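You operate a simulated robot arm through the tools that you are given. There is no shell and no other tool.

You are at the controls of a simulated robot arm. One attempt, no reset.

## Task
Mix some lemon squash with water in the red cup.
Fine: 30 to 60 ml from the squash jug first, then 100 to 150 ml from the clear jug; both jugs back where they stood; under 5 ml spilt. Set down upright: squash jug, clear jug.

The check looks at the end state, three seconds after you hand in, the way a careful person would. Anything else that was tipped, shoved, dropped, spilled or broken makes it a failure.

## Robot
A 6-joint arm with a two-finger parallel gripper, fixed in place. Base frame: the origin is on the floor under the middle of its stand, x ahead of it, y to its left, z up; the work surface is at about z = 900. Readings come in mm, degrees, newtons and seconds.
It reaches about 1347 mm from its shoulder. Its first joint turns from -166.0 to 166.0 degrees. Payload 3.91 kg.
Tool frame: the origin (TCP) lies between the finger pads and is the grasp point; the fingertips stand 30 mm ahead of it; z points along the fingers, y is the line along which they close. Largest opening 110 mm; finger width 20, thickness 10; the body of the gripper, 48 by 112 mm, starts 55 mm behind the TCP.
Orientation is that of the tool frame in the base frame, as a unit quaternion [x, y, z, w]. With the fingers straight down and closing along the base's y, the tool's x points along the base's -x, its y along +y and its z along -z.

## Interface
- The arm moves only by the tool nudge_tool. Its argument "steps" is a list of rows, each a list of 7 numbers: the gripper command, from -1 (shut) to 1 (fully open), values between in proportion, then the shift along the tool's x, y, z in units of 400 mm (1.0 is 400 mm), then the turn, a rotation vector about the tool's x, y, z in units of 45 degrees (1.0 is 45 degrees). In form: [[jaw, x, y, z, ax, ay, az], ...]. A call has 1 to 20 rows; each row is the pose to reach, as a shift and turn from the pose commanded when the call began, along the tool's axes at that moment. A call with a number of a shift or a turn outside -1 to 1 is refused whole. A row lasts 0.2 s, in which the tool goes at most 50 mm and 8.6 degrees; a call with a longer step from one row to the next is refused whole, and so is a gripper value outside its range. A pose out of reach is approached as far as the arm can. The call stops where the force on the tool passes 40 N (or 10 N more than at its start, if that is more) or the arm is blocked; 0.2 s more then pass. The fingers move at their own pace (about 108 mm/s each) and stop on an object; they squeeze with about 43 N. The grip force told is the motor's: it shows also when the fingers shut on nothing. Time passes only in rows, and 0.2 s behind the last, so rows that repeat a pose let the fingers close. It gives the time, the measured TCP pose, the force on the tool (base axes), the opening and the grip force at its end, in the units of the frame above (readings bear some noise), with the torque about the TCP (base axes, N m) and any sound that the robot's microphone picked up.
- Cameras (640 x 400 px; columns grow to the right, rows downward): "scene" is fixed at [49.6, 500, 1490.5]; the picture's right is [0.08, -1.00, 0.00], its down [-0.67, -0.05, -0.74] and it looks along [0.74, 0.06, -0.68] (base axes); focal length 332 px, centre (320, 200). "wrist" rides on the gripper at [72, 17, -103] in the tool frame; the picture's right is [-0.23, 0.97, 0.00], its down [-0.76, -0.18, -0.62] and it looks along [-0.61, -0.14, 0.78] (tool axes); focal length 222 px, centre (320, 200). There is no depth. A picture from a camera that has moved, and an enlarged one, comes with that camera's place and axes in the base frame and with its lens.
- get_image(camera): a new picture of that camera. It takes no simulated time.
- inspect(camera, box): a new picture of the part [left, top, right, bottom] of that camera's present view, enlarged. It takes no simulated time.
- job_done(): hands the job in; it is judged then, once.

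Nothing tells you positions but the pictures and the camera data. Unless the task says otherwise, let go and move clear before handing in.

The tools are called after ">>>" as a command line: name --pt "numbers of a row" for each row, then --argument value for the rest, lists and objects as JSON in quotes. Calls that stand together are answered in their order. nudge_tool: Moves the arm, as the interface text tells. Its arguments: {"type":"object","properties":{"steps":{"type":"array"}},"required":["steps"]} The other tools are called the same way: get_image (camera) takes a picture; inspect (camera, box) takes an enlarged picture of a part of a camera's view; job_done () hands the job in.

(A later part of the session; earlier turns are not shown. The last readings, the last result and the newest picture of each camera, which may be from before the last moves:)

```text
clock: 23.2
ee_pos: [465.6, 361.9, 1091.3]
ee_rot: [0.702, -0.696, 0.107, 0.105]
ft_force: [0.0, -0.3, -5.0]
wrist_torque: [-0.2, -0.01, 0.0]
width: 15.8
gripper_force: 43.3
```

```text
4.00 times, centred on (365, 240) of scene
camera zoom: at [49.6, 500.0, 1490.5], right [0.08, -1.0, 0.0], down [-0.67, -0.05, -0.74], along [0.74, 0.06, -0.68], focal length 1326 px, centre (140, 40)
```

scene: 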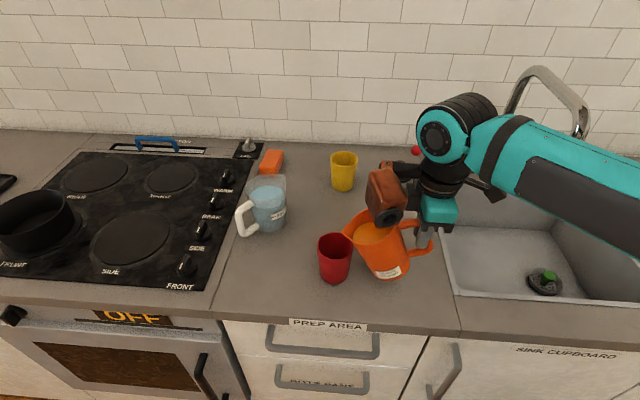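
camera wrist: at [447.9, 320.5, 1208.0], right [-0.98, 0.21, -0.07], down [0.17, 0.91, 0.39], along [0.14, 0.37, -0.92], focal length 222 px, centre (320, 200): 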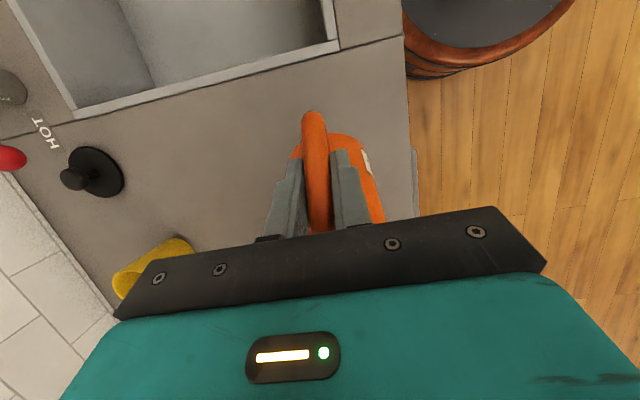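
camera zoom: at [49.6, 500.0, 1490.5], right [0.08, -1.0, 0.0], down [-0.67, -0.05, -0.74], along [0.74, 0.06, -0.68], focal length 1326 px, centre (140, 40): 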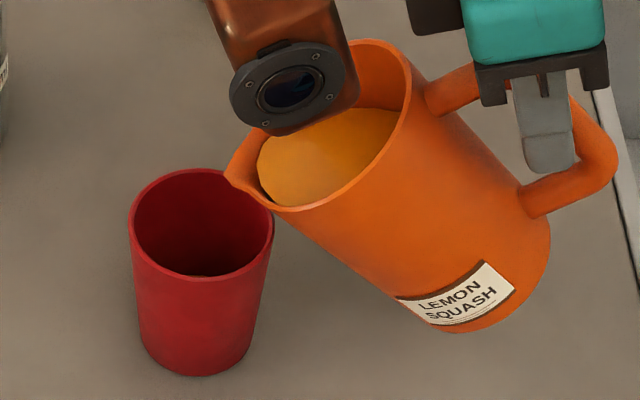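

A faint sliver has appeared at the bottom of the cup. I'll zoom in to check.

>>> inspect --camera "scene" --box '[335, 215, 385, 260]'

>>> inspect --camera "scene" --box '[312, 228, 362, 268]'

```text
8.89 times, centred on (360, 238) of scene
camera zoom: at [49.6, 500.0, 1490.5], right [0.08, -1.0, 0.0], down [-0.67, -0.05, -0.74], along [0.74, 0.06, -0.68], focal length 2947 px, centre (-36, -133)
```

zoom: 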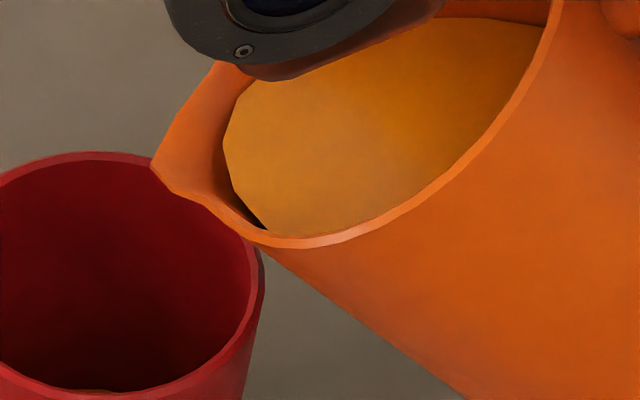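

```text
10.00 times, centred on (337, 248) of scene
camera zoom: at [49.6, 500.0, 1490.5], right [0.08, -1.0, 0.0], down [-0.67, -0.05, -0.74], along [0.74, 0.06, -0.68], focal length 3315 px, centre (150, -280)
```

zoom: 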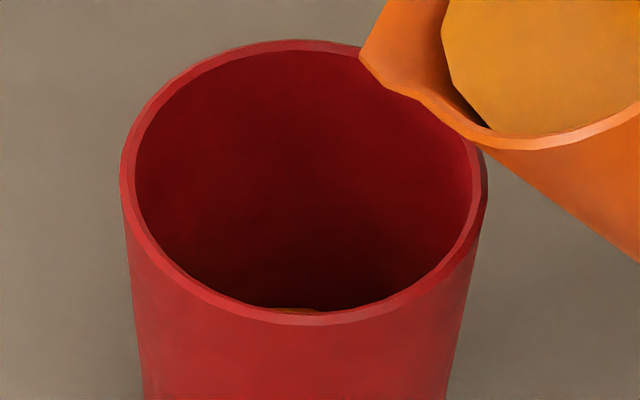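

Squash has started to arrive in the cup, with a thin sliver visible. I'll hold this tilt for a second and see whether the level keeps rising.

>>> nudge_tool --pt "-1 0 0 0 0 0 0" --pt "-1 0 0 0 0 0 0" --pt "-1 0 0 0 0 0 0" --pt "-1 0 0 0 0 0 0"

>>> inspect --camera "scene" --box '[312, 228, 362, 268]'

```text
clock: 24.2
ee_pos: [465.5, 362.1, 1091.4]
ee_rot: [0.703, -0.696, 0.107, 0.104]
ft_force: [0.3, -0.7, -4.6]
wrist_torque: [-0.18, 0.03, -0.05]
width: 15.5
gripper_force: 43.4
```

```text
10.00 times, centred on (337, 248) of scene
camera zoom: at [49.6, 500.0, 1490.5], right [0.08, -1.0, 0.0], down [-0.67, -0.05, -0.74], along [0.74, 0.06, -0.68], focal length 3315 px, centre (150, -280)
```

zoom: 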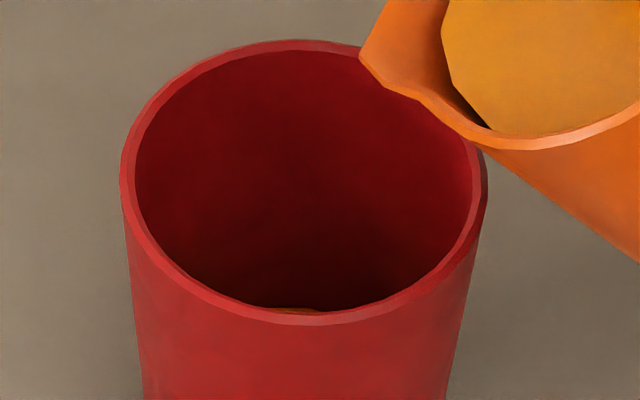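

The level has settled, so the amount poured is set by the tilt, at roughly 7 ml per degree. I'll tilt slowly another 3°.

>>> nudge_tool --pt "-1 -0.0009 0 -0.0046 0 0.0167 0" --pt "-1 -0.0018 0 -0.0093 0 0.0333 0" --pt "-1 -0.0026 0 -0.014 0 0.05 0" --pt "-1 -0.0035 0 -0.0186 0 0.0667 0" --pt "-1 -0.0035 0 -0.0186 0 0.0667 0" --pt "-1 -0.0035 0 -0.0186 0 0.0667 0" --pt "-1 -0.0035 0 -0.0186 0 0.0667 0"

>>> inspect --camera "scene" --box '[312, 228, 362, 268]'

>>> inspect --camera "scene" --box '[310, 190, 420, 290]'

```text
clock: 25.8
ee_pos: [465.5, 366.6, 1098.4]
ee_rot: [0.699, -0.693, 0.126, 0.122]
ft_force: [0.2, -0.3, -5.1]
wrist_torque: [-0.14, 0.0, 0.03]
width: 15.7
gripper_force: 42.5
```

```text
10.00 times, centred on (337, 248) of scene
camera zoom: at [49.6, 500.0, 1490.5], right [0.08, -1.0, 0.0], down [-0.67, -0.05, -0.74], along [0.74, 0.06, -0.68], focal length 3315 px, centre (150, -280)
```

zoom: 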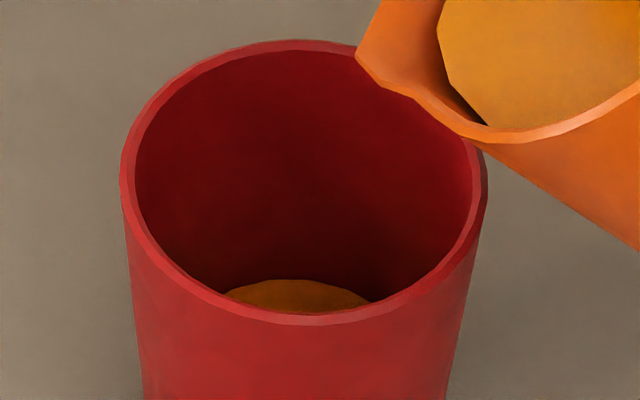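

```text
4.00 times, centred on (365, 240) of scene
camera zoom: at [49.6, 500.0, 1490.5], right [0.08, -1.0, 0.0], down [-0.67, -0.05, -0.74], along [0.74, 0.06, -0.68], focal length 1326 px, centre (140, 40)
```

zoom: 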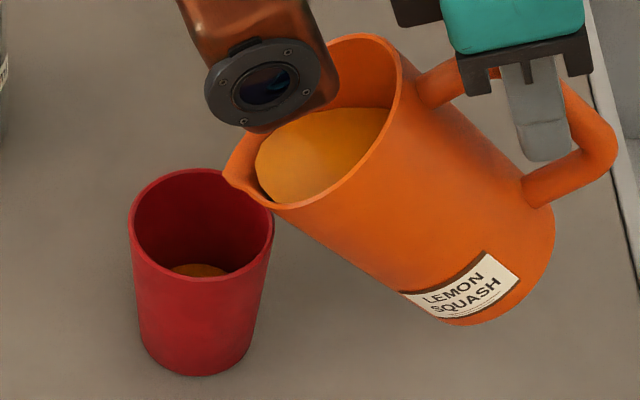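

The level rose about 9.5 mm, roughly +23 ml, putting the total near 40 ml. I'll untilt the jug to the earlier upright pose and compare its level with the earlier picture for a second measurement.

>>> nudge_tool --pt "-1 0.0073 -0.0003 0.0025 0 -0.05 0" --pt "-1 0.0218 -0.001 0.0074 0 -0.15 0" --pt "-1 0.0392 -0.0018 0.0132 0 -0.27 0" --pt "-1 0.0581 -0.0026 0.0196 0 -0.4 0" --pt "-1 0.077 -0.0034 0.026 0 -0.53 0" --pt "-1 0.0959 -0.0043 0.0323 0 -0.66 0" --pt "-1 0.1133 -0.0051 0.0382 0 -0.78 0" --pt "-1 0.1279 -0.0057 0.0431 0 -0.88 0" --pt "-1 0.138 -0.0062 0.0466 0 -0.95 0" --pt "-1 0.1453 -0.0065 0.049 0 -1.0 0" --pt "-1 0.1453 -0.0065 0.049 0 -1.0 0" --pt "-1 0.1453 -0.0065 0.049 0 -1.0 0"

>>> inspect --camera "scene" --box '[360, 160, 470, 270]'

>>> get_image --camera "wrist"

>>> inspect --camera "scene" --box '[312, 228, 362, 268]'

```text
clock: 28.4
ee_pos: [469.2, 304.8, 1098.8]
ee_rot: [0.694, -0.687, -0.151, -0.152]
ft_force: [-0.4, -0.8, -4.8]
wrist_torque: [-0.39, 0.0, 0.0]
width: 15.6
gripper_force: 43.0
```

```text
3.64 times, centred on (415, 215) of scene
camera zoom: at [49.6, 500.0, 1490.5], right [0.08, -1.0, 0.0], down [-0.67, -0.05, -0.74], along [0.74, 0.06, -0.68], focal length 1205 px, centre (-26, 146)
```

zoom: 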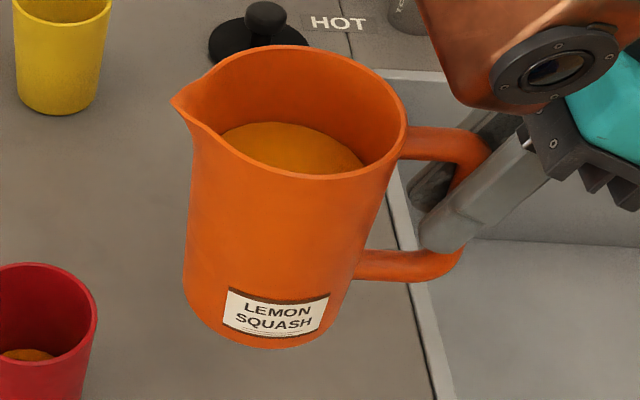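

```text
taken
camera wrist: at [452.0, 195.3, 1162.6], right [-0.98, 0.2, 0.09], down [0.17, 0.43, 0.89], along [0.13, 0.88, -0.46], focal length 222 px, centre (320, 200)
```

wrist: 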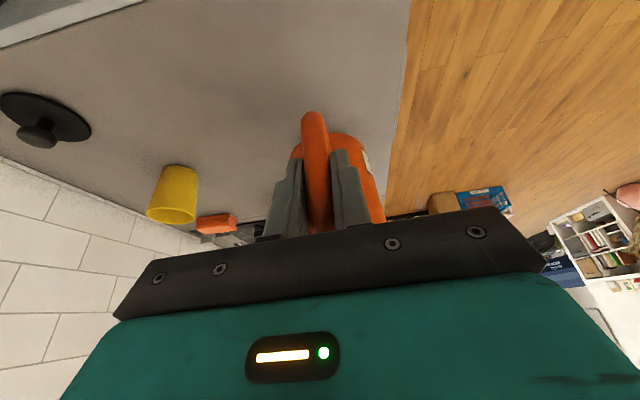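

```text
10.00 times, centred on (337, 248) of scene
camera zoom: at [49.6, 500.0, 1490.5], right [0.08, -1.0, 0.0], down [-0.67, -0.05, -0.74], along [0.74, 0.06, -0.68], focal length 3315 px, centre (150, -280)
```

zoom: 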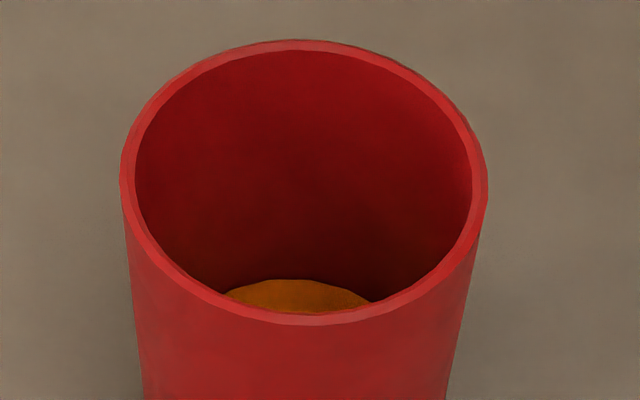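

The jug's level has dropped about 7 mm, or 38 ml, and the cup level suggests about 40 ml. Both are inside 30–60 ml, and I see no spill. I'll carry the squash jug back along the same path.

>>> nudge_tool --pt "-1 -0.0034 -0.0081 0.0015 0.0163 0 0.035" --pt "-1 -0.0112 -0.027 0.0049 0.0545 0 0.1168" --pt "-1 -0.0202 -0.0485 0.0087 0.098 0 0.2103" --pt "-1 -0.0291 -0.0701 0.0126 0.1416 0 0.3037" --pt "-1 -0.0381 -0.0917 0.0165 0.1852 0 0.3972" --pt "-1 -0.047 -0.1132 0.0204 0.2287 0 0.4906" --pt "-1 -0.0532 -0.1281 0.0231 0.2587 0 0.5549" --pt "-1 -0.056 -0.1348 0.0243 0.2723 0 0.5841" --pt "-1 -0.056 -0.1348 0.0243 0.2723 0 0.5841"

>>> get_image --camera "wrist"

```text
clock: 30.4
ee_pos: [522.8, 329.8, 1100.0]
ee_rot: [-0.5, 0.839, 0.108, 0.186]
ft_force: [0.0, 0.3, -5.3]
wrist_torque: [-0.3, 0.16, 0.0]
width: 15.8
gripper_force: 42.7
```

```text
taken
camera wrist: at [454.2, 242.1, 1162.9], right [-0.76, 0.65, 0.09], down [0.36, 0.29, 0.89], along [0.55, 0.7, -0.45], focal length 222 px, centre (320, 200)
```

wrist: 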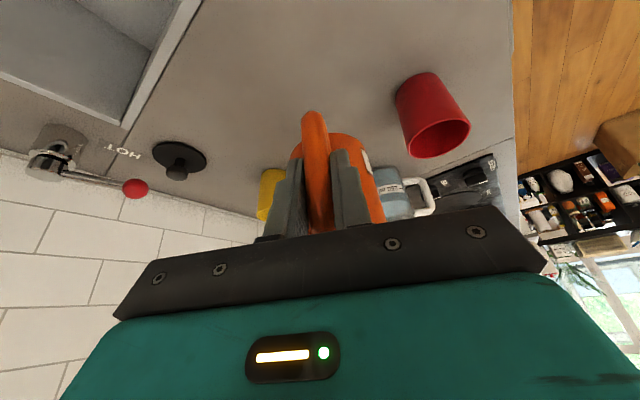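

The jug is halfway back. Next I'll yaw to the original heading and descend to about 29 mm above its spot.

>>> nudge_tool --pt "-1 0 0 0 0.0169 0 0.0363" --pt "-1 0.0037 0 0.008 0.0563 0 0.1208" --pt "-1 0.0112 0 0.0239 0.1014 0 0.2175" --pt "-1 0.0223 0 0.0479 0.1465 0 0.3142" --pt "-1 0.0353 -0.0005 0.0758 0.1916 0 0.4109" --pt "-1 0.0502 -0.001 0.1077 0.2366 0 0.5075" --pt "-1 0.0651 -0.001 0.1396 0.2676 0 0.574" --pt "-1 0.0781 -0.001 0.1675 0.2817 0 0.6042" --pt "-1 0.0884 -0.0015 0.1894 0.2817 0 0.6042" --pt "-1 0.093 -0.0015 0.1994 0.2817 0 0.6042" --pt "-1 0.093 -0.0015 0.1994 0.2817 0 0.6042"

>>> get_image --camera "wrist"

>>> inspect --camera "scene" --box '[360, 150, 480, 260]'

```text
clock: 32.8
ee_pos: [522.9, 329.6, 1011.7]
ee_rot: [-0.266, 0.939, 0.057, 0.208]
ft_force: [0.1, -2.0, -5.2]
wrist_torque: [-0.2, 0.34, -0.01]
width: 15.6
gripper_force: 43.3
```

```text
taken
camera wrist: at [420.1, 286.2, 1074.3], right [-0.33, 0.94, 0.09], down [0.45, 0.08, 0.89], along [0.83, 0.34, -0.45], focal length 222 px, centre (320, 200)
```

wrist: 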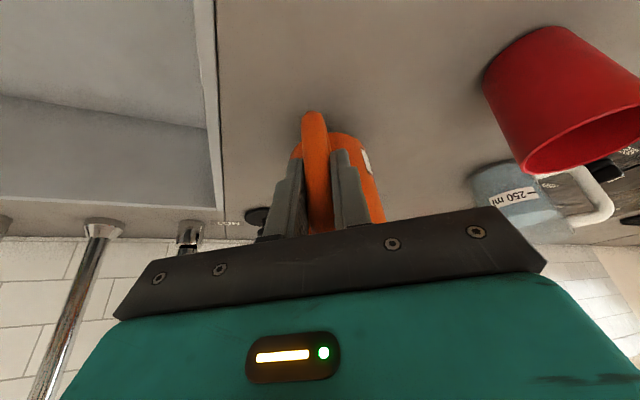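

```text
3.64 times, centred on (420, 205) of scene
camera zoom: at [49.6, 500.0, 1490.5], right [0.08, -1.0, 0.0], down [-0.67, -0.05, -0.74], along [0.74, 0.06, -0.68], focal length 1205 px, centre (-44, 182)
```

zoom: 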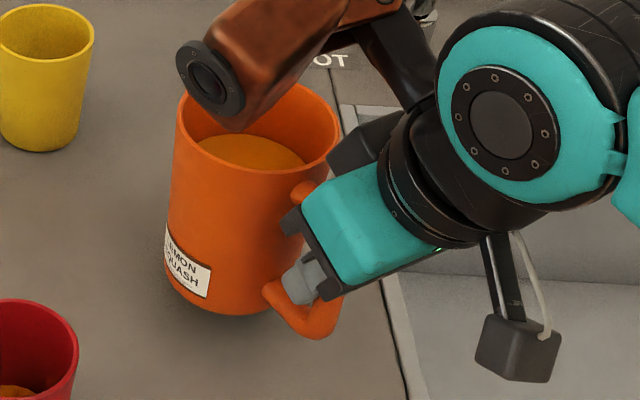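

Horizontally the jug is within 0.2 mm of the original grasp position. I'll lower the last 28 mm gently.

>>> nudge_tool --pt "-1 0.0074 0.0001 0.0158 0 0 0" --pt "-1 0.0148 0.0002 0.0317 0 0 0" --pt "-1 0.0211 0.0003 0.0453 0 0 0" --pt "-1 0.0264 0.0003 0.0566 0 0 0" --pt "-1 0.0295 0.0004 0.0634 0 0 0" --pt "-1 0.0295 0.0004 0.0634 0 0 0"

>>> inspect --camera "wrist" --box '[240, 80, 420, 260]'

>>> inspect --camera "scene" --box '[360, 150, 480, 260]'

```text
clock: 34.2
ee_pos: [523.3, 330.1, 984.4]
ee_rot: [-0.267, 0.939, 0.057, 0.209]
ft_force: [0.0, 0.1, -5.2]
wrist_torque: [-0.19, 0.31, 0.0]
width: 15.7
gripper_force: 42.9
```

```text
2.22 times, centred on (330, 170) of wrist
camera zoom: at [419.9, 286.4, 1047.0], right [-0.33, 0.94, 0.09], down [0.45, 0.08, 0.89], along [0.83, 0.34, -0.45], focal length 494 px, centre (298, 267)
```

zoom: 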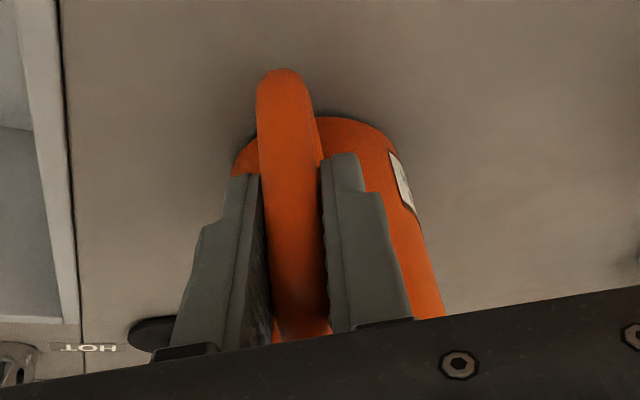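

```text
3.64 times, centred on (420, 205) of scene
camera zoom: at [49.6, 500.0, 1490.5], right [0.08, -1.0, 0.0], down [-0.67, -0.05, -0.74], along [0.74, 0.06, -0.68], focal length 1205 px, centre (-44, 182)
```

zoom: 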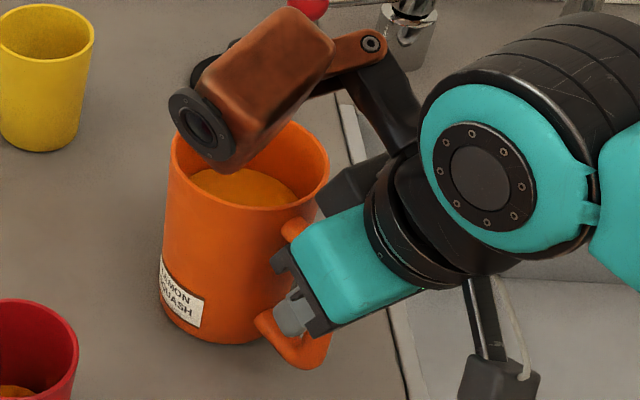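

Still hanging about 1.5 mm up with full weight on the tool. I'll lower in small increments until the counter takes it.

>>> nudge_tool --pt "-1 0.0008 0 0.0018 0 0 0" --pt "-1 0.0015 0 0.0032 0 0 0" --pt "-1 0.0018 0 0.0038 0 0 0" --pt "-1 0.0018 0 0.0038 0 0 0"

>>> inspect --camera "wrist" --box '[240, 80, 420, 260]'

```text
clock: 35.2
ee_pos: [522.5, 328.3, 983.5]
ee_rot: [-0.266, 0.939, 0.056, 0.21]
ft_force: [1.9, 0.8, 8.7]
wrist_torque: [0.86, -1.0, -0.09]
width: 15.8
gripper_force: 43.2
```

```text
2.22 times, centred on (330, 170) of wrist
camera zoom: at [419.4, 286.1, 1046.1], right [-0.33, 0.94, 0.09], down [0.45, 0.07, 0.89], along [0.83, 0.34, -0.45], focal length 494 px, centre (298, 267)
```

zoom: 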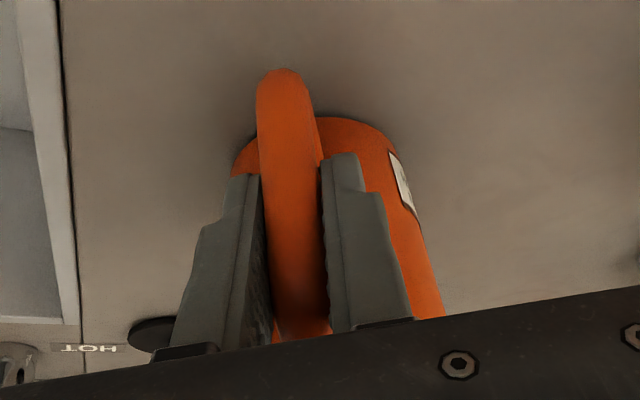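

The base has touched down. I'll ease off the slight overpressure and open the fingers gently.

>>> nudge_tool --pt "-1 -0.0005 0 -0.0011 0 0 0" --pt "-1 -0.0005 0 -0.0011 0 0 0"

```text
clock: 35.8
ee_pos: [522.3, 328.8, 983.5]
ee_rot: [-0.266, 0.939, 0.057, 0.209]
ft_force: [0.7, 1.4, 9.5]
wrist_torque: [1.1, -0.93, -0.03]
width: 16.0
gripper_force: 42.8
```

>>> nudge_tool --pt "-1 -0.0011 0 -0.0023 0 0 0" --pt "-1 -0.0011 0 -0.0023 0 0 0" --pt "-1 -0.0011 0 -0.0023 0 0 0"

>>> inspect --camera "wrist" --box '[240, 80, 420, 260]'

```text
clock: 36.6
ee_pos: [521.7, 328.8, 983.5]
ee_rot: [-0.266, 0.939, 0.057, 0.209]
ft_force: [-0.2, 0.8, -1.3]
wrist_torque: [0.14, 0.11, 0.16]
width: 15.7
gripper_force: 43.1
```

```text
2.22 times, centred on (330, 170) of wrist
camera zoom: at [419.7, 286.0, 1046.4], right [-0.33, 0.94, 0.09], down [0.46, 0.08, 0.89], along [0.83, 0.34, -0.45], focal length 494 px, centre (298, 267)
```

zoom: 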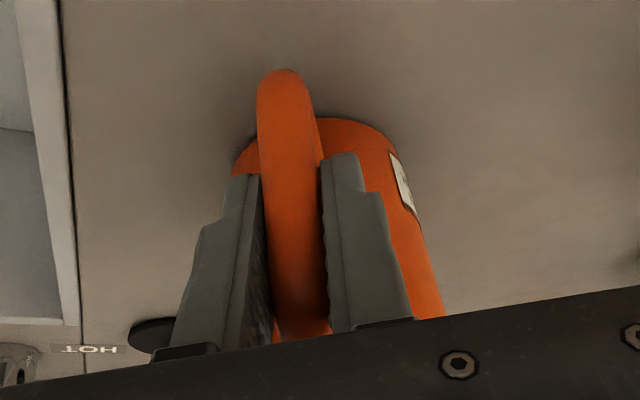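

The load is now carried by the counter (about -1 N on the tool). Now I'll open the fingers.

>>> nudge_tool --pt "-0.65 0 0 0 0 0 0" --pt "-0.55 0 0 0 0 0 0" --pt "-0.4 0 0 0 0 0 0" --pt "-0.1 0 0 0 0 0 0" --pt "0.4 0 0 0 0 0 0" --pt "1 0 0 0 0 0 0" --pt "1 0 0 0 0 0 0" --pt "1 0 0 0 0 0 0"

>>> get_image --camera "wrist"

>>> inspect --camera "scene" --box '[360, 150, 480, 260]'

```text
clock: 38.4
ee_pos: [522.2, 328.8, 984.9]
ee_rot: [-0.266, 0.939, 0.056, 0.209]
ft_force: [0.2, -0.3, 0.0]
wrist_torque: [0.01, 0.01, -0.01]
width: 109.9
gripper_force: 0.0
```

```text
taken
camera wrist: at [419.8, 286.0, 1046.7], right [-0.33, 0.94, 0.09], down [0.45, 0.08, 0.89], along [0.83, 0.34, -0.45], focal length 222 px, centre (320, 200)
```

wrist: 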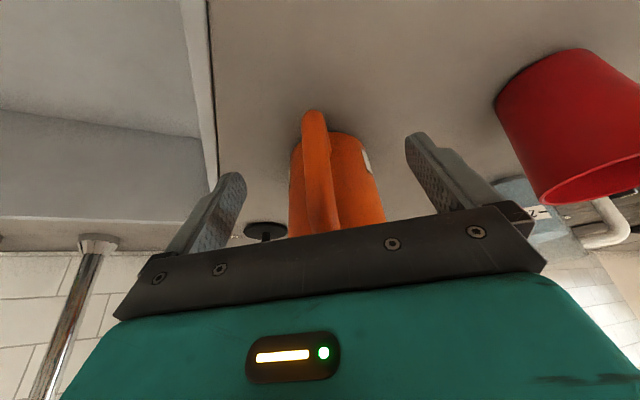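

```text
3.64 times, centred on (420, 205) of scene
camera zoom: at [49.6, 500.0, 1490.5], right [0.08, -1.0, 0.0], down [-0.67, -0.05, -0.74], along [0.74, 0.06, -0.68], focal length 1205 px, centre (-44, 182)
```

zoom: 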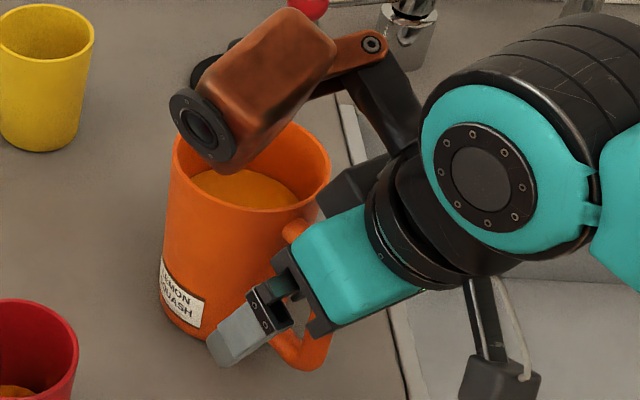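

Released cleanly; the jug stands upright where it was. I'll back out along the tool axis.

>>> nudge_tool --pt "1 0 0 -0.04 0 0 0" --pt "1 0 0 -0.1 0 0 0" --pt "1 0 0 -0.18 0 0 0" --pt "1 0 0 -0.26 0 0 0" --pt "1 0 0 -0.36 0 0 0" --pt "1 0 0 -0.46 0 0 0" --pt "1 0 0 -0.55 0 0 0"

>>> get_image --camera "scene"

>>> inspect --camera "scene" --box '[365, 170, 435, 255]'

>>> inspect --camera "scene" --box '[225, 165, 305, 245]'

```text
clock: 40.0
ee_pos: [441.6, 279.7, 1184.4]
ee_rot: [-0.266, 0.939, 0.057, 0.208]
ft_force: [0.2, -0.1, -1.4]
wrist_torque: [-0.03, -0.01, -0.02]
width: 109.7
gripper_force: 0.1
```

```text
taken
```

scene: 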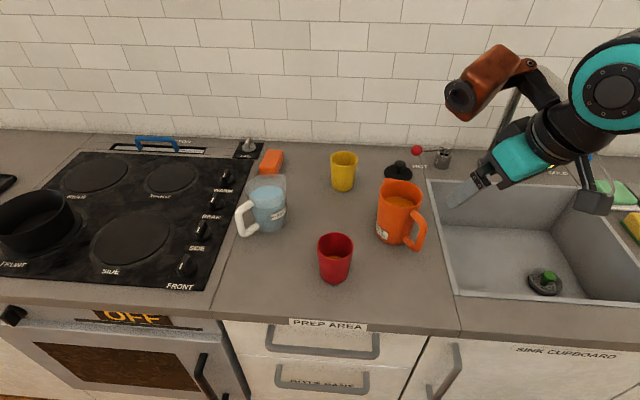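

```text
4.71 times, centred on (400, 212) of scene
camera zoom: at [49.6, 500.0, 1490.5], right [0.08, -1.0, 0.0], down [-0.67, -0.05, -0.74], along [0.74, 0.06, -0.68], focal length 1560 px, centre (-56, 141)
```

zoom: 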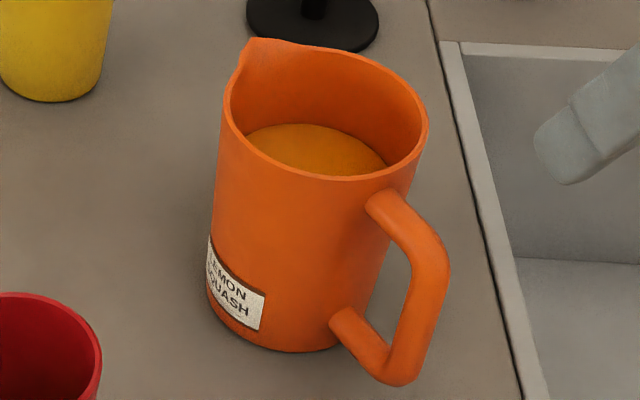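

```text
5.00 times, centred on (265, 205) of scene
camera zoom: at [49.6, 500.0, 1490.5], right [0.08, -1.0, 0.0], down [-0.67, -0.05, -0.74], along [0.74, 0.06, -0.68], focal length 1658 px, centre (595, 175)
```

zoom: 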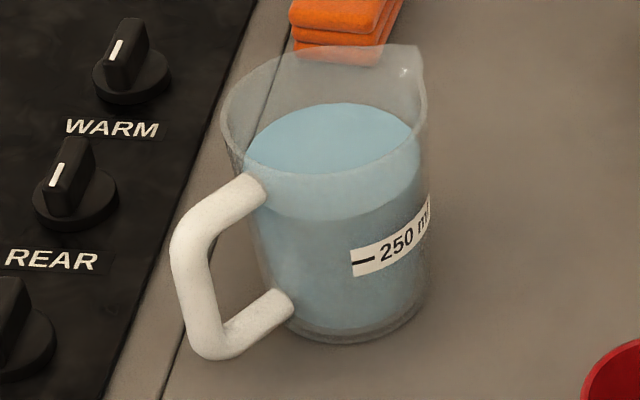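

The orange jug is back pixel-for-pixel, and its own level drop suggests about 40 ml poured. Before adding water I'll look steeply down into the red cup with the wrist camera to confirm.

>>> nudge_tool --pt "1 -0.0057 0.0505 0.0309 0 0.0889 0" --pt "1 -0.0128 0.1135 0.0695 0 0.2 0" --pt "1 -0.0199 0.1766 0.1082 0 0.3112 0" --pt "1 -0.027 0.2396 0.1468 0 0.4223 0" --pt "1 -0.0341 0.3027 0.1854 0 0.5334 0" --pt "1 -0.0412 0.3658 0.224 0 0.6445 0" --pt "1 -0.0483 0.4288 0.2627 0 0.7557 0" --pt "1 -0.054 0.4793 0.2936 0 0.8446 0" --pt "1 -0.0568 0.5045 0.309 0 0.889 0"

>>> get_image --camera "wrist"

>>> get_image --camera "scene"

```text
clock: 42.0
ee_pos: [397.4, 490.5, 1079.8]
ee_rot: [-0.269, 0.954, -0.037, -0.125]
ft_force: [0.3, -0.5, 0.3]
wrist_torque: [0.04, -0.04, 0.03]
width: 110.1
gripper_force: 0.1
```

```text
taken
camera wrist: at [351.5, 482.8, 1197.5], right [-0.32, 0.94, -0.06], down [0.86, 0.32, 0.41], along [0.4, 0.08, -0.91], focal length 222 px, centre (320, 200)
```

wrist: 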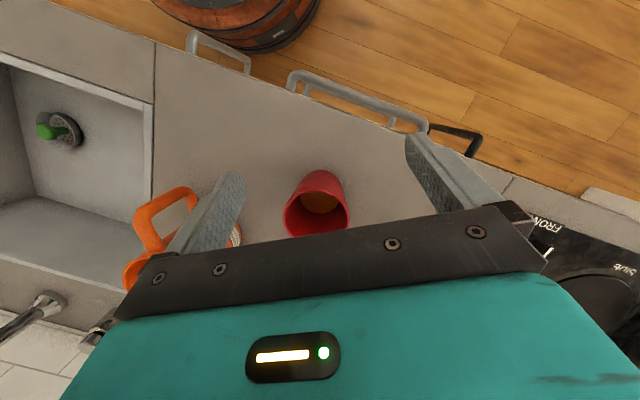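

```text
taken
```

scene: 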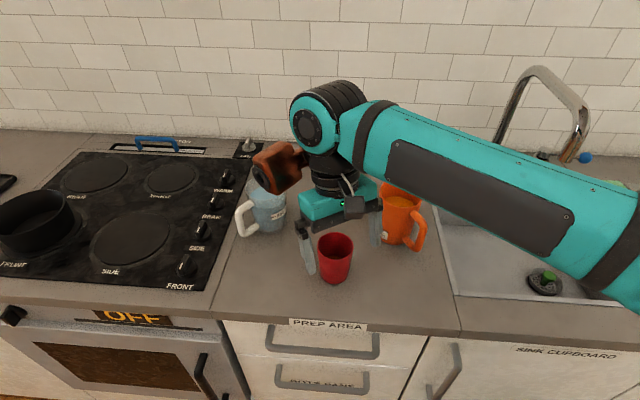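

The wrist camera sees squash in the cup. I'll zoom in to measure the liquid surface.

>>> inspect --camera "wrist" --box '[275, 160, 365, 245]'

>>> inspect --camera "scene" --box '[312, 228, 362, 268]'

```text
4.71 times, centred on (320, 202) of wrist
camera zoom: at [351.5, 482.8, 1197.5], right [-0.32, 0.94, -0.06], down [0.86, 0.32, 0.41], along [0.4, 0.08, -0.91], focal length 1045 px, centre (320, 188)
```

zoom: 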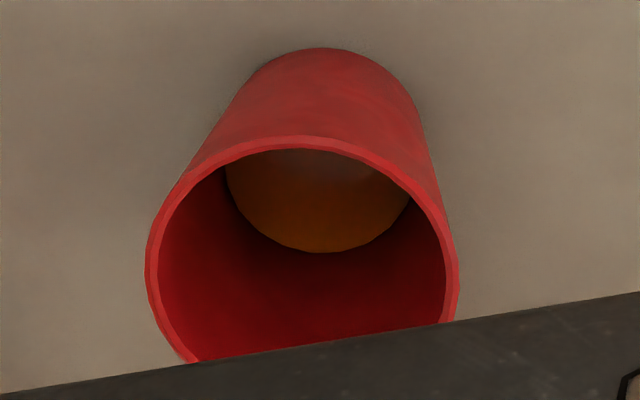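

```text
10.00 times, centred on (337, 248) of scene
camera zoom: at [49.6, 500.0, 1490.5], right [0.08, -1.0, 0.0], down [-0.67, -0.05, -0.74], along [0.74, 0.06, -0.68], focal length 3315 px, centre (150, -280)
```

zoom: 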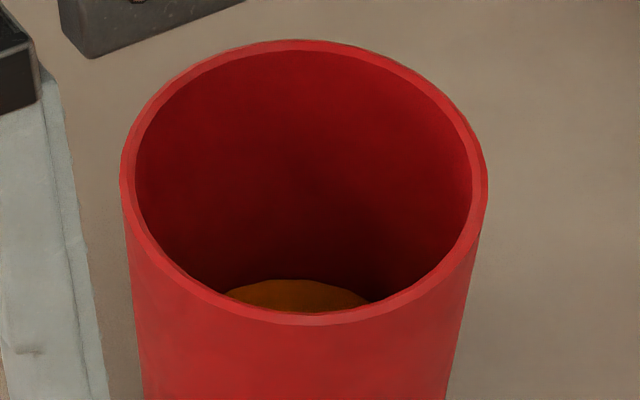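

The cup looks like it holds roughly 35–40 ml of squash. I'll raise and un-pitch the tool on the way to the clear jug, which also clears the scene camera's view for a sharper look at the orange jug's level.

>>> nudge_tool --pt "1 -0.006 0.008 -0.03 0 -0.04 0" --pt "1 -0.015 0.021 -0.075 0 -0.12 0" --pt "1 -0.026 0.036 -0.115 0 -0.24 0" --pt "1 -0.037 0.05 -0.16 0 -0.37 0" --pt "1 -0.048 0.065 -0.21 0 -0.5 0" --pt "1 -0.058 0.079 -0.255 0 -0.63 0" --pt "1 -0.068 0.092 -0.295 0 -0.76 0" --pt "1 -0.077 0.1045 -0.3317 0 -0.889 0" --pt "1 -0.077 0.1045 -0.3317 0 -0.889 0"

>>> get_image --camera "scene"

>>> inspect --camera "scene" --box '[360, 160, 440, 260]'

>>> inspect --camera "scene" --box '[375, 175, 425, 215]'

```text
clock: 44.0
ee_pos: [431.4, 558.9, 1200.1]
ee_rot: [-0.266, 0.939, 0.057, 0.21]
ft_force: [0.8, -0.5, -0.6]
wrist_torque: [0.0, 0.0, 0.0]
width: 110.1
gripper_force: 0.1
```

```text
taken
```

scene: 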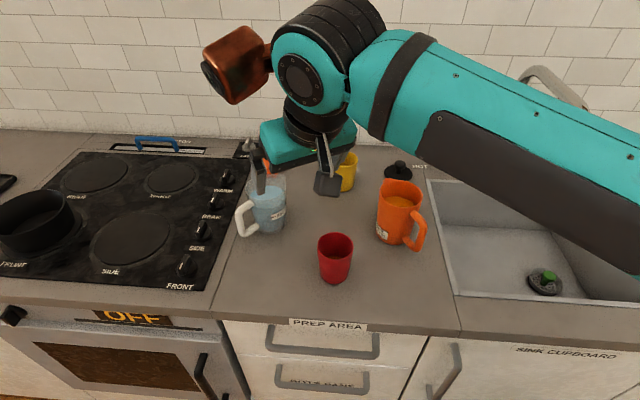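

```text
4.00 times, centred on (400, 210) of scene
camera zoom: at [49.6, 500.0, 1490.5], right [0.08, -1.0, 0.0], down [-0.67, -0.05, -0.74], along [0.74, 0.06, -0.68], focal length 1326 px, centre (0, 160)
```

zoom: 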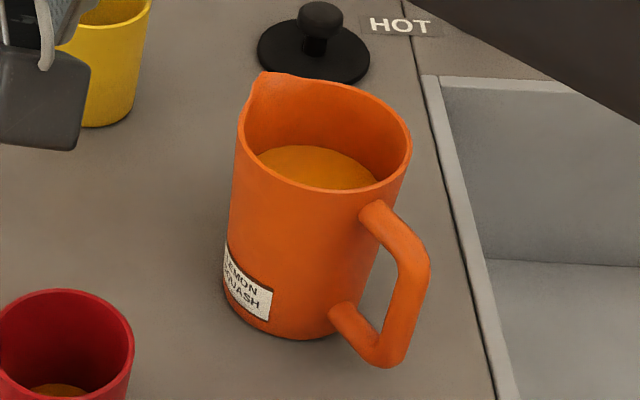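

```text
10.00 times, centred on (400, 195) of scene
camera zoom: at [49.6, 500.0, 1490.5], right [0.08, -1.0, 0.0], down [-0.67, -0.05, -0.74], along [0.74, 0.06, -0.68], focal length 3315 px, centre (-480, 250)
```

zoom: 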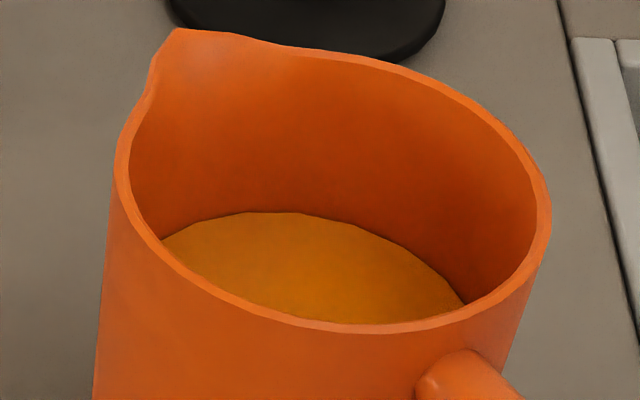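

At 10× the orange jug's level has dropped about 8.4 mm, or about 40 ml. All the estimates agree on 36–41 ml, so the squash is within range. Next I'll yaw the tool and move toward the clear jug's handle side.

>>> nudge_tool --pt "1 -0.0089 0.0181 0.0133 0.0355 0 0.0761" --pt "1 -0.0177 0.0361 0.0267 0.071 0 0.1522" --pt "1 -0.0266 0.0542 0.04 0.1064 0 0.2283" --pt "1 -0.0355 0.0722 0.0533 0.1419 0 0.3044" --pt "1 -0.0443 0.0903 0.0667 0.1774 0 0.3804" --pt "1 -0.0532 0.1083 0.08 0.2129 0 0.4565" --pt "1 -0.0621 0.1264 0.0933 0.2483 0 0.5326" --pt "1 -0.0709 0.1444 0.1067 0.2838 0 0.6087" --pt "1 -0.0798 0.1625 0.12 0.3193 0 0.6848"

>>> get_image --camera "scene"

```text
clock: 46.0
ee_pos: [439.5, 640.6, 1170.6]
ee_rot: [0.021, 0.976, -0.007, 0.218]
ft_force: [-0.9, -0.1, 0.9]
wrist_torque: [0.04, -0.01, -0.02]
width: 110.1
gripper_force: 0.1
```

```text
taken
```

scene: 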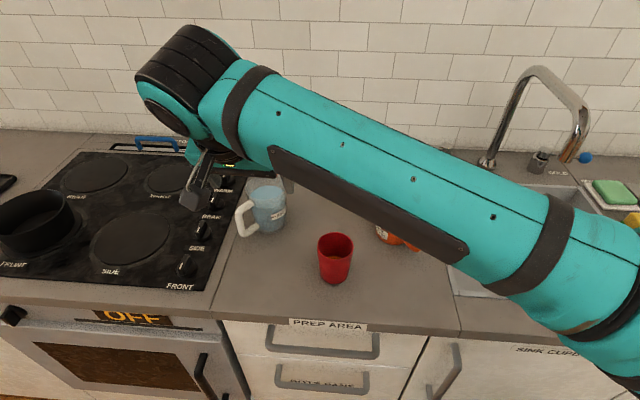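

The arm is clear of everything. I'll continue the yaw to the clear jug's heading and approach its handle side from above.

>>> nudge_tool --pt "1 -0.0026 0.0311 0.0166 0.0355 0 0.0761" --pt "1 -0.0053 0.0622 0.0331 0.071 0 0.1522" --pt "1 -0.0079 0.0933 0.0497 0.1064 0 0.2283" --pt "1 -0.0106 0.1244 0.0662 0.1419 0 0.3044" --pt "1 -0.0132 0.1556 0.0828 0.1774 0 0.3804" --pt "1 -0.0159 0.1867 0.0993 0.2129 0 0.4565" --pt "1 -0.0185 0.2178 0.1159 0.2483 0 0.5326" --pt "1 -0.0212 0.2489 0.1324 0.2838 0 0.6087" --pt "1 -0.0238 0.28 0.149 0.3193 0 0.6848" --pt "1 -0.0238 0.28 0.149 0.3193 0 0.6848"

>>> get_image --camera "wrist"

>>> get_image --camera "scene"

```text
clock: 48.2
ee_pos: [479.0, 752.4, 1119.3]
ee_rot: [0.305, 0.927, -0.069, 0.208]
ft_force: [-0.3, 0.0, 0.0]
wrist_torque: [0.0, -0.03, 0.02]
width: 110.3
gripper_force: 0.0
```

```text
taken
camera wrist: at [399.4, 830.8, 1181.7], right [0.74, 0.66, 0.1], down [0.24, -0.39, 0.89], along [0.63, -0.64, -0.45], focal length 222 px, centre (320, 200)
```

wrist: 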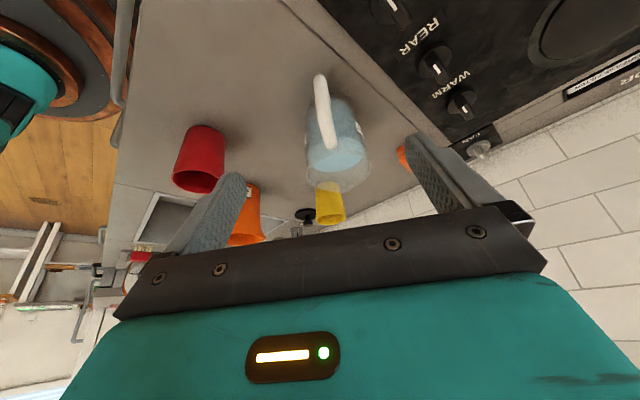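

```text
taken
```

scene: 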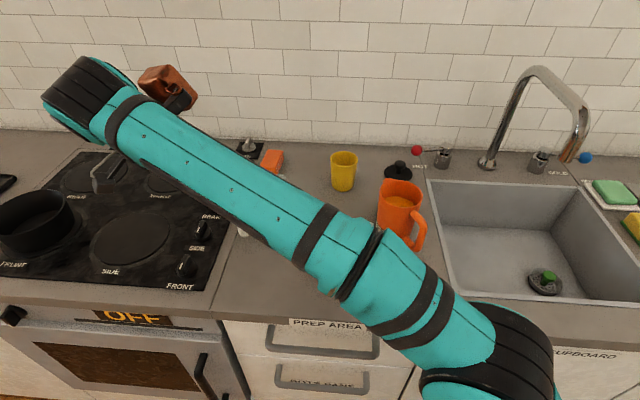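

The wrist camera has the clear jug and its handle in view. I'll zoom in to triangulate the handle bar.

>>> inspect --camera "wrist" --box '[270, 60, 400, 210]'

```text
2.67 times, centred on (335, 135) of wrist
camera zoom: at [399.4, 830.8, 1181.7], right [0.74, 0.66, 0.1], down [0.24, -0.39, 0.89], along [0.63, -0.64, -0.45], focal length 592 px, centre (280, 373)
```

zoom: 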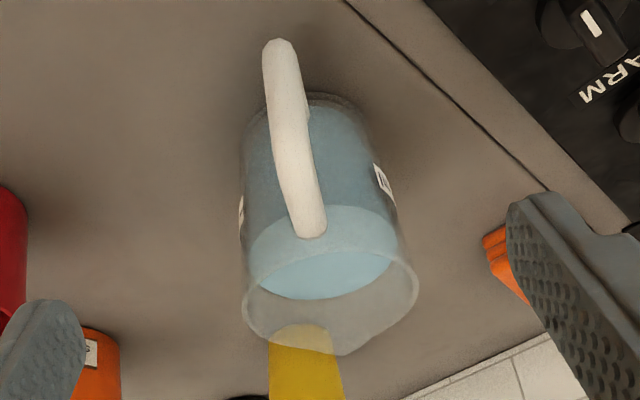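

Triangulation puts the clear jug's handle bar at about (535, 715) and its axis near (602, 667), with the spout at about -36°. I'll move to 90 mm short of the grasp and check alignment.

>>> nudge_tool --pt "1 -0.0033 0.0035 0.055 0 0 0" --pt "1 -0.0067 0.007 0.11 0 0 0" --pt "1 -0.01 0.0105 0.165 0 0 0" --pt "1 -0.01 0.0105 0.165 0 0 0"

>>> get_image --camera "wrist"

>>> inspect --camera "wrist" --box '[260, 60, 400, 220]'

>>> get_image --camera "scene"

```text
clock: 49.2
ee_pos: [507.0, 735.2, 1059.9]
ee_rot: [0.305, 0.926, -0.071, 0.208]
ft_force: [0.8, 0.0, -0.5]
wrist_torque: [0.02, -0.02, 0.02]
width: 109.6
gripper_force: 0.0
```

```text
taken
camera wrist: at [427.9, 814.5, 1122.9], right [0.74, 0.66, 0.1], down [0.24, -0.39, 0.89], along [0.63, -0.64, -0.45], focal length 222 px, centre (320, 200)
```

wrist: 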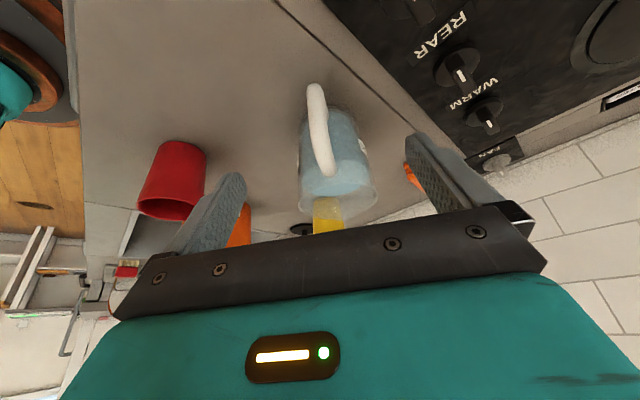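

```text
2.50 times, centred on (330, 140) of wrist
camera zoom: at [427.9, 814.5, 1122.9], right [0.74, 0.66, 0.1], down [0.24, -0.39, 0.89], along [0.63, -0.64, -0.45], focal length 555 px, centre (295, 350)
```

zoom: 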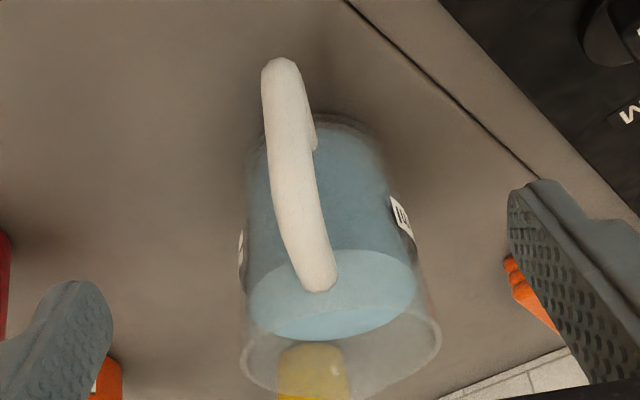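

```text
taken
```

scene: 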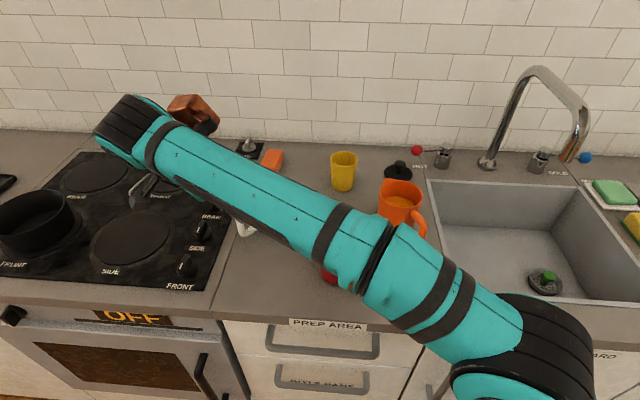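

The bar lies within 1 mm of the tool's centre plane. I'll advance 90 mm to straddle the handle.

>>> nudge_tool --pt "1 0 0 0.05 0 0 0" --pt "1 0 0 0.1 0 0 0" --pt "1 0 0 0.15 0 0 0" --pt "1 0 0 0.19 0 0 0" --pt "1 0 0 0.225 0 0 0" --pt "1 0 0 0.225 0 0 0"

>>> nudge_tool --pt "-0.27 0 0 0 0 0 0" --pt "-0.27 0 0 0 0 0 0" --pt "-0.27 0 0 0 0 0 0"

>>> inspect --camera "wrist" --box '[240, 80, 420, 260]'

>>> get_image --camera "scene"

```text
clock: 50.6
ee_pos: [537.7, 711.9, 979.5]
ee_rot: [0.304, 0.927, -0.069, 0.207]
ft_force: [-0.3, 0.7, -0.4]
wrist_torque: [-0.02, -0.01, -0.06]
width: 110.1
gripper_force: 0.1
```

```text
clock: 51.4
ee_pos: [537.1, 712.4, 980.8]
ee_rot: [0.305, 0.927, -0.069, 0.208]
ft_force: [-0.5, -0.6, 0.7]
wrist_torque: [0.0, 0.0, 0.0]
width: 40.2
gripper_force: 0.1
```

```text
2.22 times, centred on (330, 170) of wrist
camera zoom: at [459.1, 790.6, 1042.9], right [0.74, 0.66, 0.1], down [0.24, -0.39, 0.89], along [0.63, -0.64, -0.45], focal length 494 px, centre (298, 267)
```

zoom: 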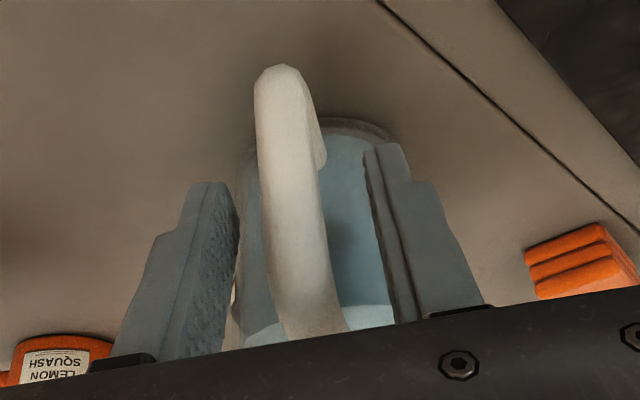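

```text
taken
```

scene: 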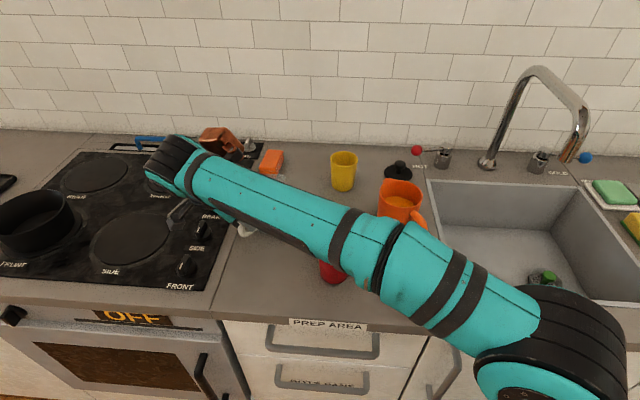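

The handle is centred between the pads. Now I'll grip.

>>> nudge_tool --pt "-0.5 0 0 0 0 0 0" --pt "-0.8 0 0 0 0 0 0" --pt "-1 0 0 0 0 0 0" --pt "-1 0 0 0 0 0 0" --pt "-1 0 0 0 0 0 0"

>>> inspect --camera "wrist" --box '[240, 80, 420, 260]'

```text
clock: 52.6
ee_pos: [537.6, 711.5, 981.6]
ee_rot: [0.304, 0.927, -0.069, 0.209]
ft_force: [0.7, 1.7, 1.0]
wrist_torque: [-0.15, -0.05, 0.07]
width: 16.0
gripper_force: 42.6
```

```text
2.22 times, centred on (330, 170) of wrist
camera zoom: at [459.0, 790.6, 1042.9], right [0.74, 0.66, 0.1], down [0.24, -0.39, 0.89], along [0.63, -0.64, -0.45], focal length 494 px, centre (298, 267)
```

zoom: 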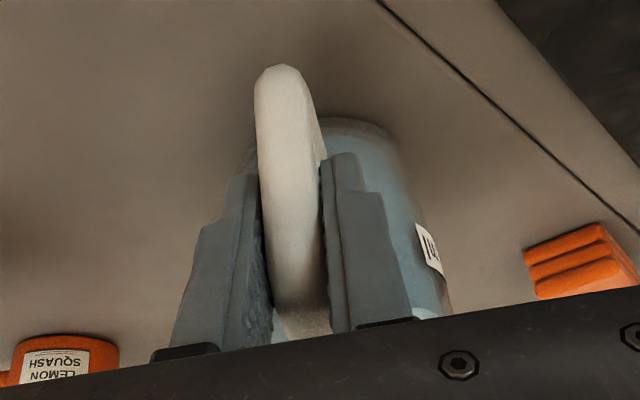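

Gripped at 16 mm and 43 N. I'll lift slowly by 28 mm and check that it hangs upright.

>>> nudge_tool --pt "-1 -0.0043 0 -0.009 0 0 0" --pt "-1 -0.0086 0 -0.0181 0 0 0" --pt "-1 -0.0086 0 -0.0181 0 0 0" --pt "-1 -0.019 0 -0.04 0 0 0" --pt "-1 -0.03 0 -0.0633 0 0 0" --pt "-1 -0.03 0 -0.0633 0 0 0"

>>> inspect --camera "wrist" --box '[240, 80, 420, 260]'

>>> get_image --camera "scene"

```text
clock: 54.0
ee_pos: [538.2, 713.3, 1007.2]
ee_rot: [0.305, 0.927, -0.07, 0.208]
ft_force: [0.9, -1.0, -4.5]
wrist_torque: [0.17, 0.31, 0.0]
width: 16.0
gripper_force: 43.1
```

```text
2.22 times, centred on (330, 170) of wrist
camera zoom: at [458.7, 791.8, 1069.5], right [0.74, 0.66, 0.1], down [0.24, -0.39, 0.89], along [0.63, -0.64, -0.45], focal length 494 px, centre (298, 267)
```

zoom: 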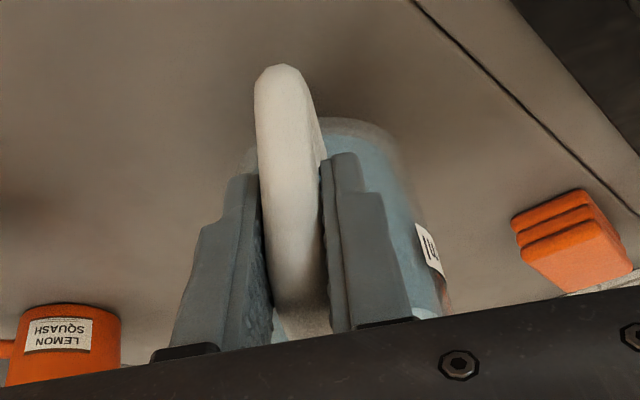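

```text
taken
```

scene: 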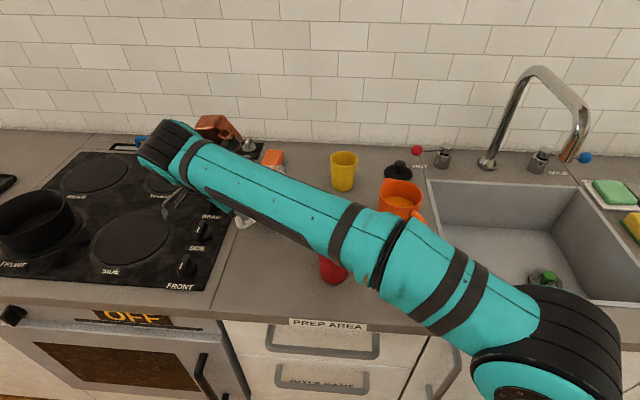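

The clear jug hangs level with no slip, about 4.7 N. I'll raise it and begin yawing the spout toward the cup.

>>> nudge_tool --pt "-1 -0.0099 0 -0.021 0 0 0" --pt "-1 -0.0249 0 -0.0526 0.0127 0 0.0268" --pt "-1 -0.0398 0 -0.0841 0.0508 0 0.1074" --pt "-1 -0.0547 0 -0.1157 0.0939 0 0.1986" --pt "-1 -0.0696 0 -0.1472 0.1371 0 0.2899" --pt "-1 -0.0845 0 -0.1788 0.1802 0 0.3811" --pt "-1 -0.0944 0 -0.1998 0.2233 0 0.4724" --pt "-1 -0.0994 0 -0.2103 0.2538 0 0.5368" --pt "-1 -0.0994 0 -0.2103 0.2538 0 0.5368"

>>> get_image --camera "wrist"

>>> get_image --camera "scene"

```text
clock: 56.0
ee_pos: [534.4, 703.9, 1085.4]
ee_rot: [0.51, 0.832, -0.113, 0.188]
ft_force: [0.8, -0.3, -4.4]
wrist_torque: [0.31, 0.19, -0.03]
width: 16.0
gripper_force: 42.8
out of reach, approached as far as the arm can: row 7, 8, 9
```

```text
taken
camera wrist: at [498.8, 807.8, 1147.3], right [0.96, 0.26, 0.1], down [0.03, -0.46, 0.89], along [0.28, -0.85, -0.45], focal length 222 px, centre (320, 200)
```

wrist: 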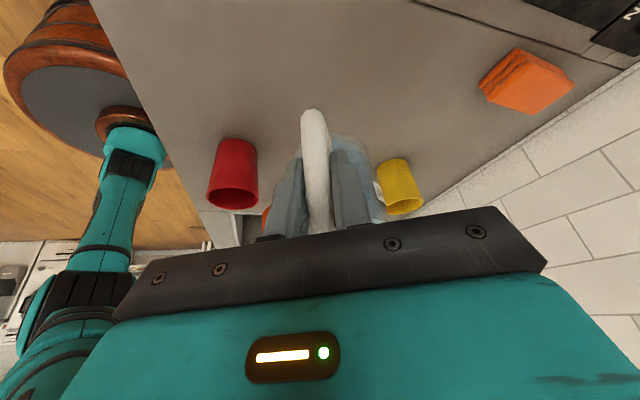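

```text
taken
```

scene: 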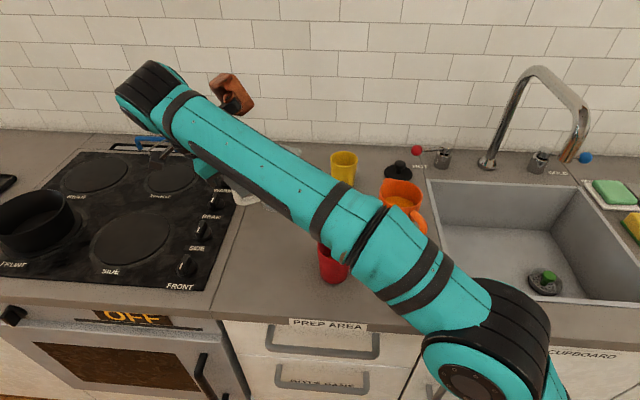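

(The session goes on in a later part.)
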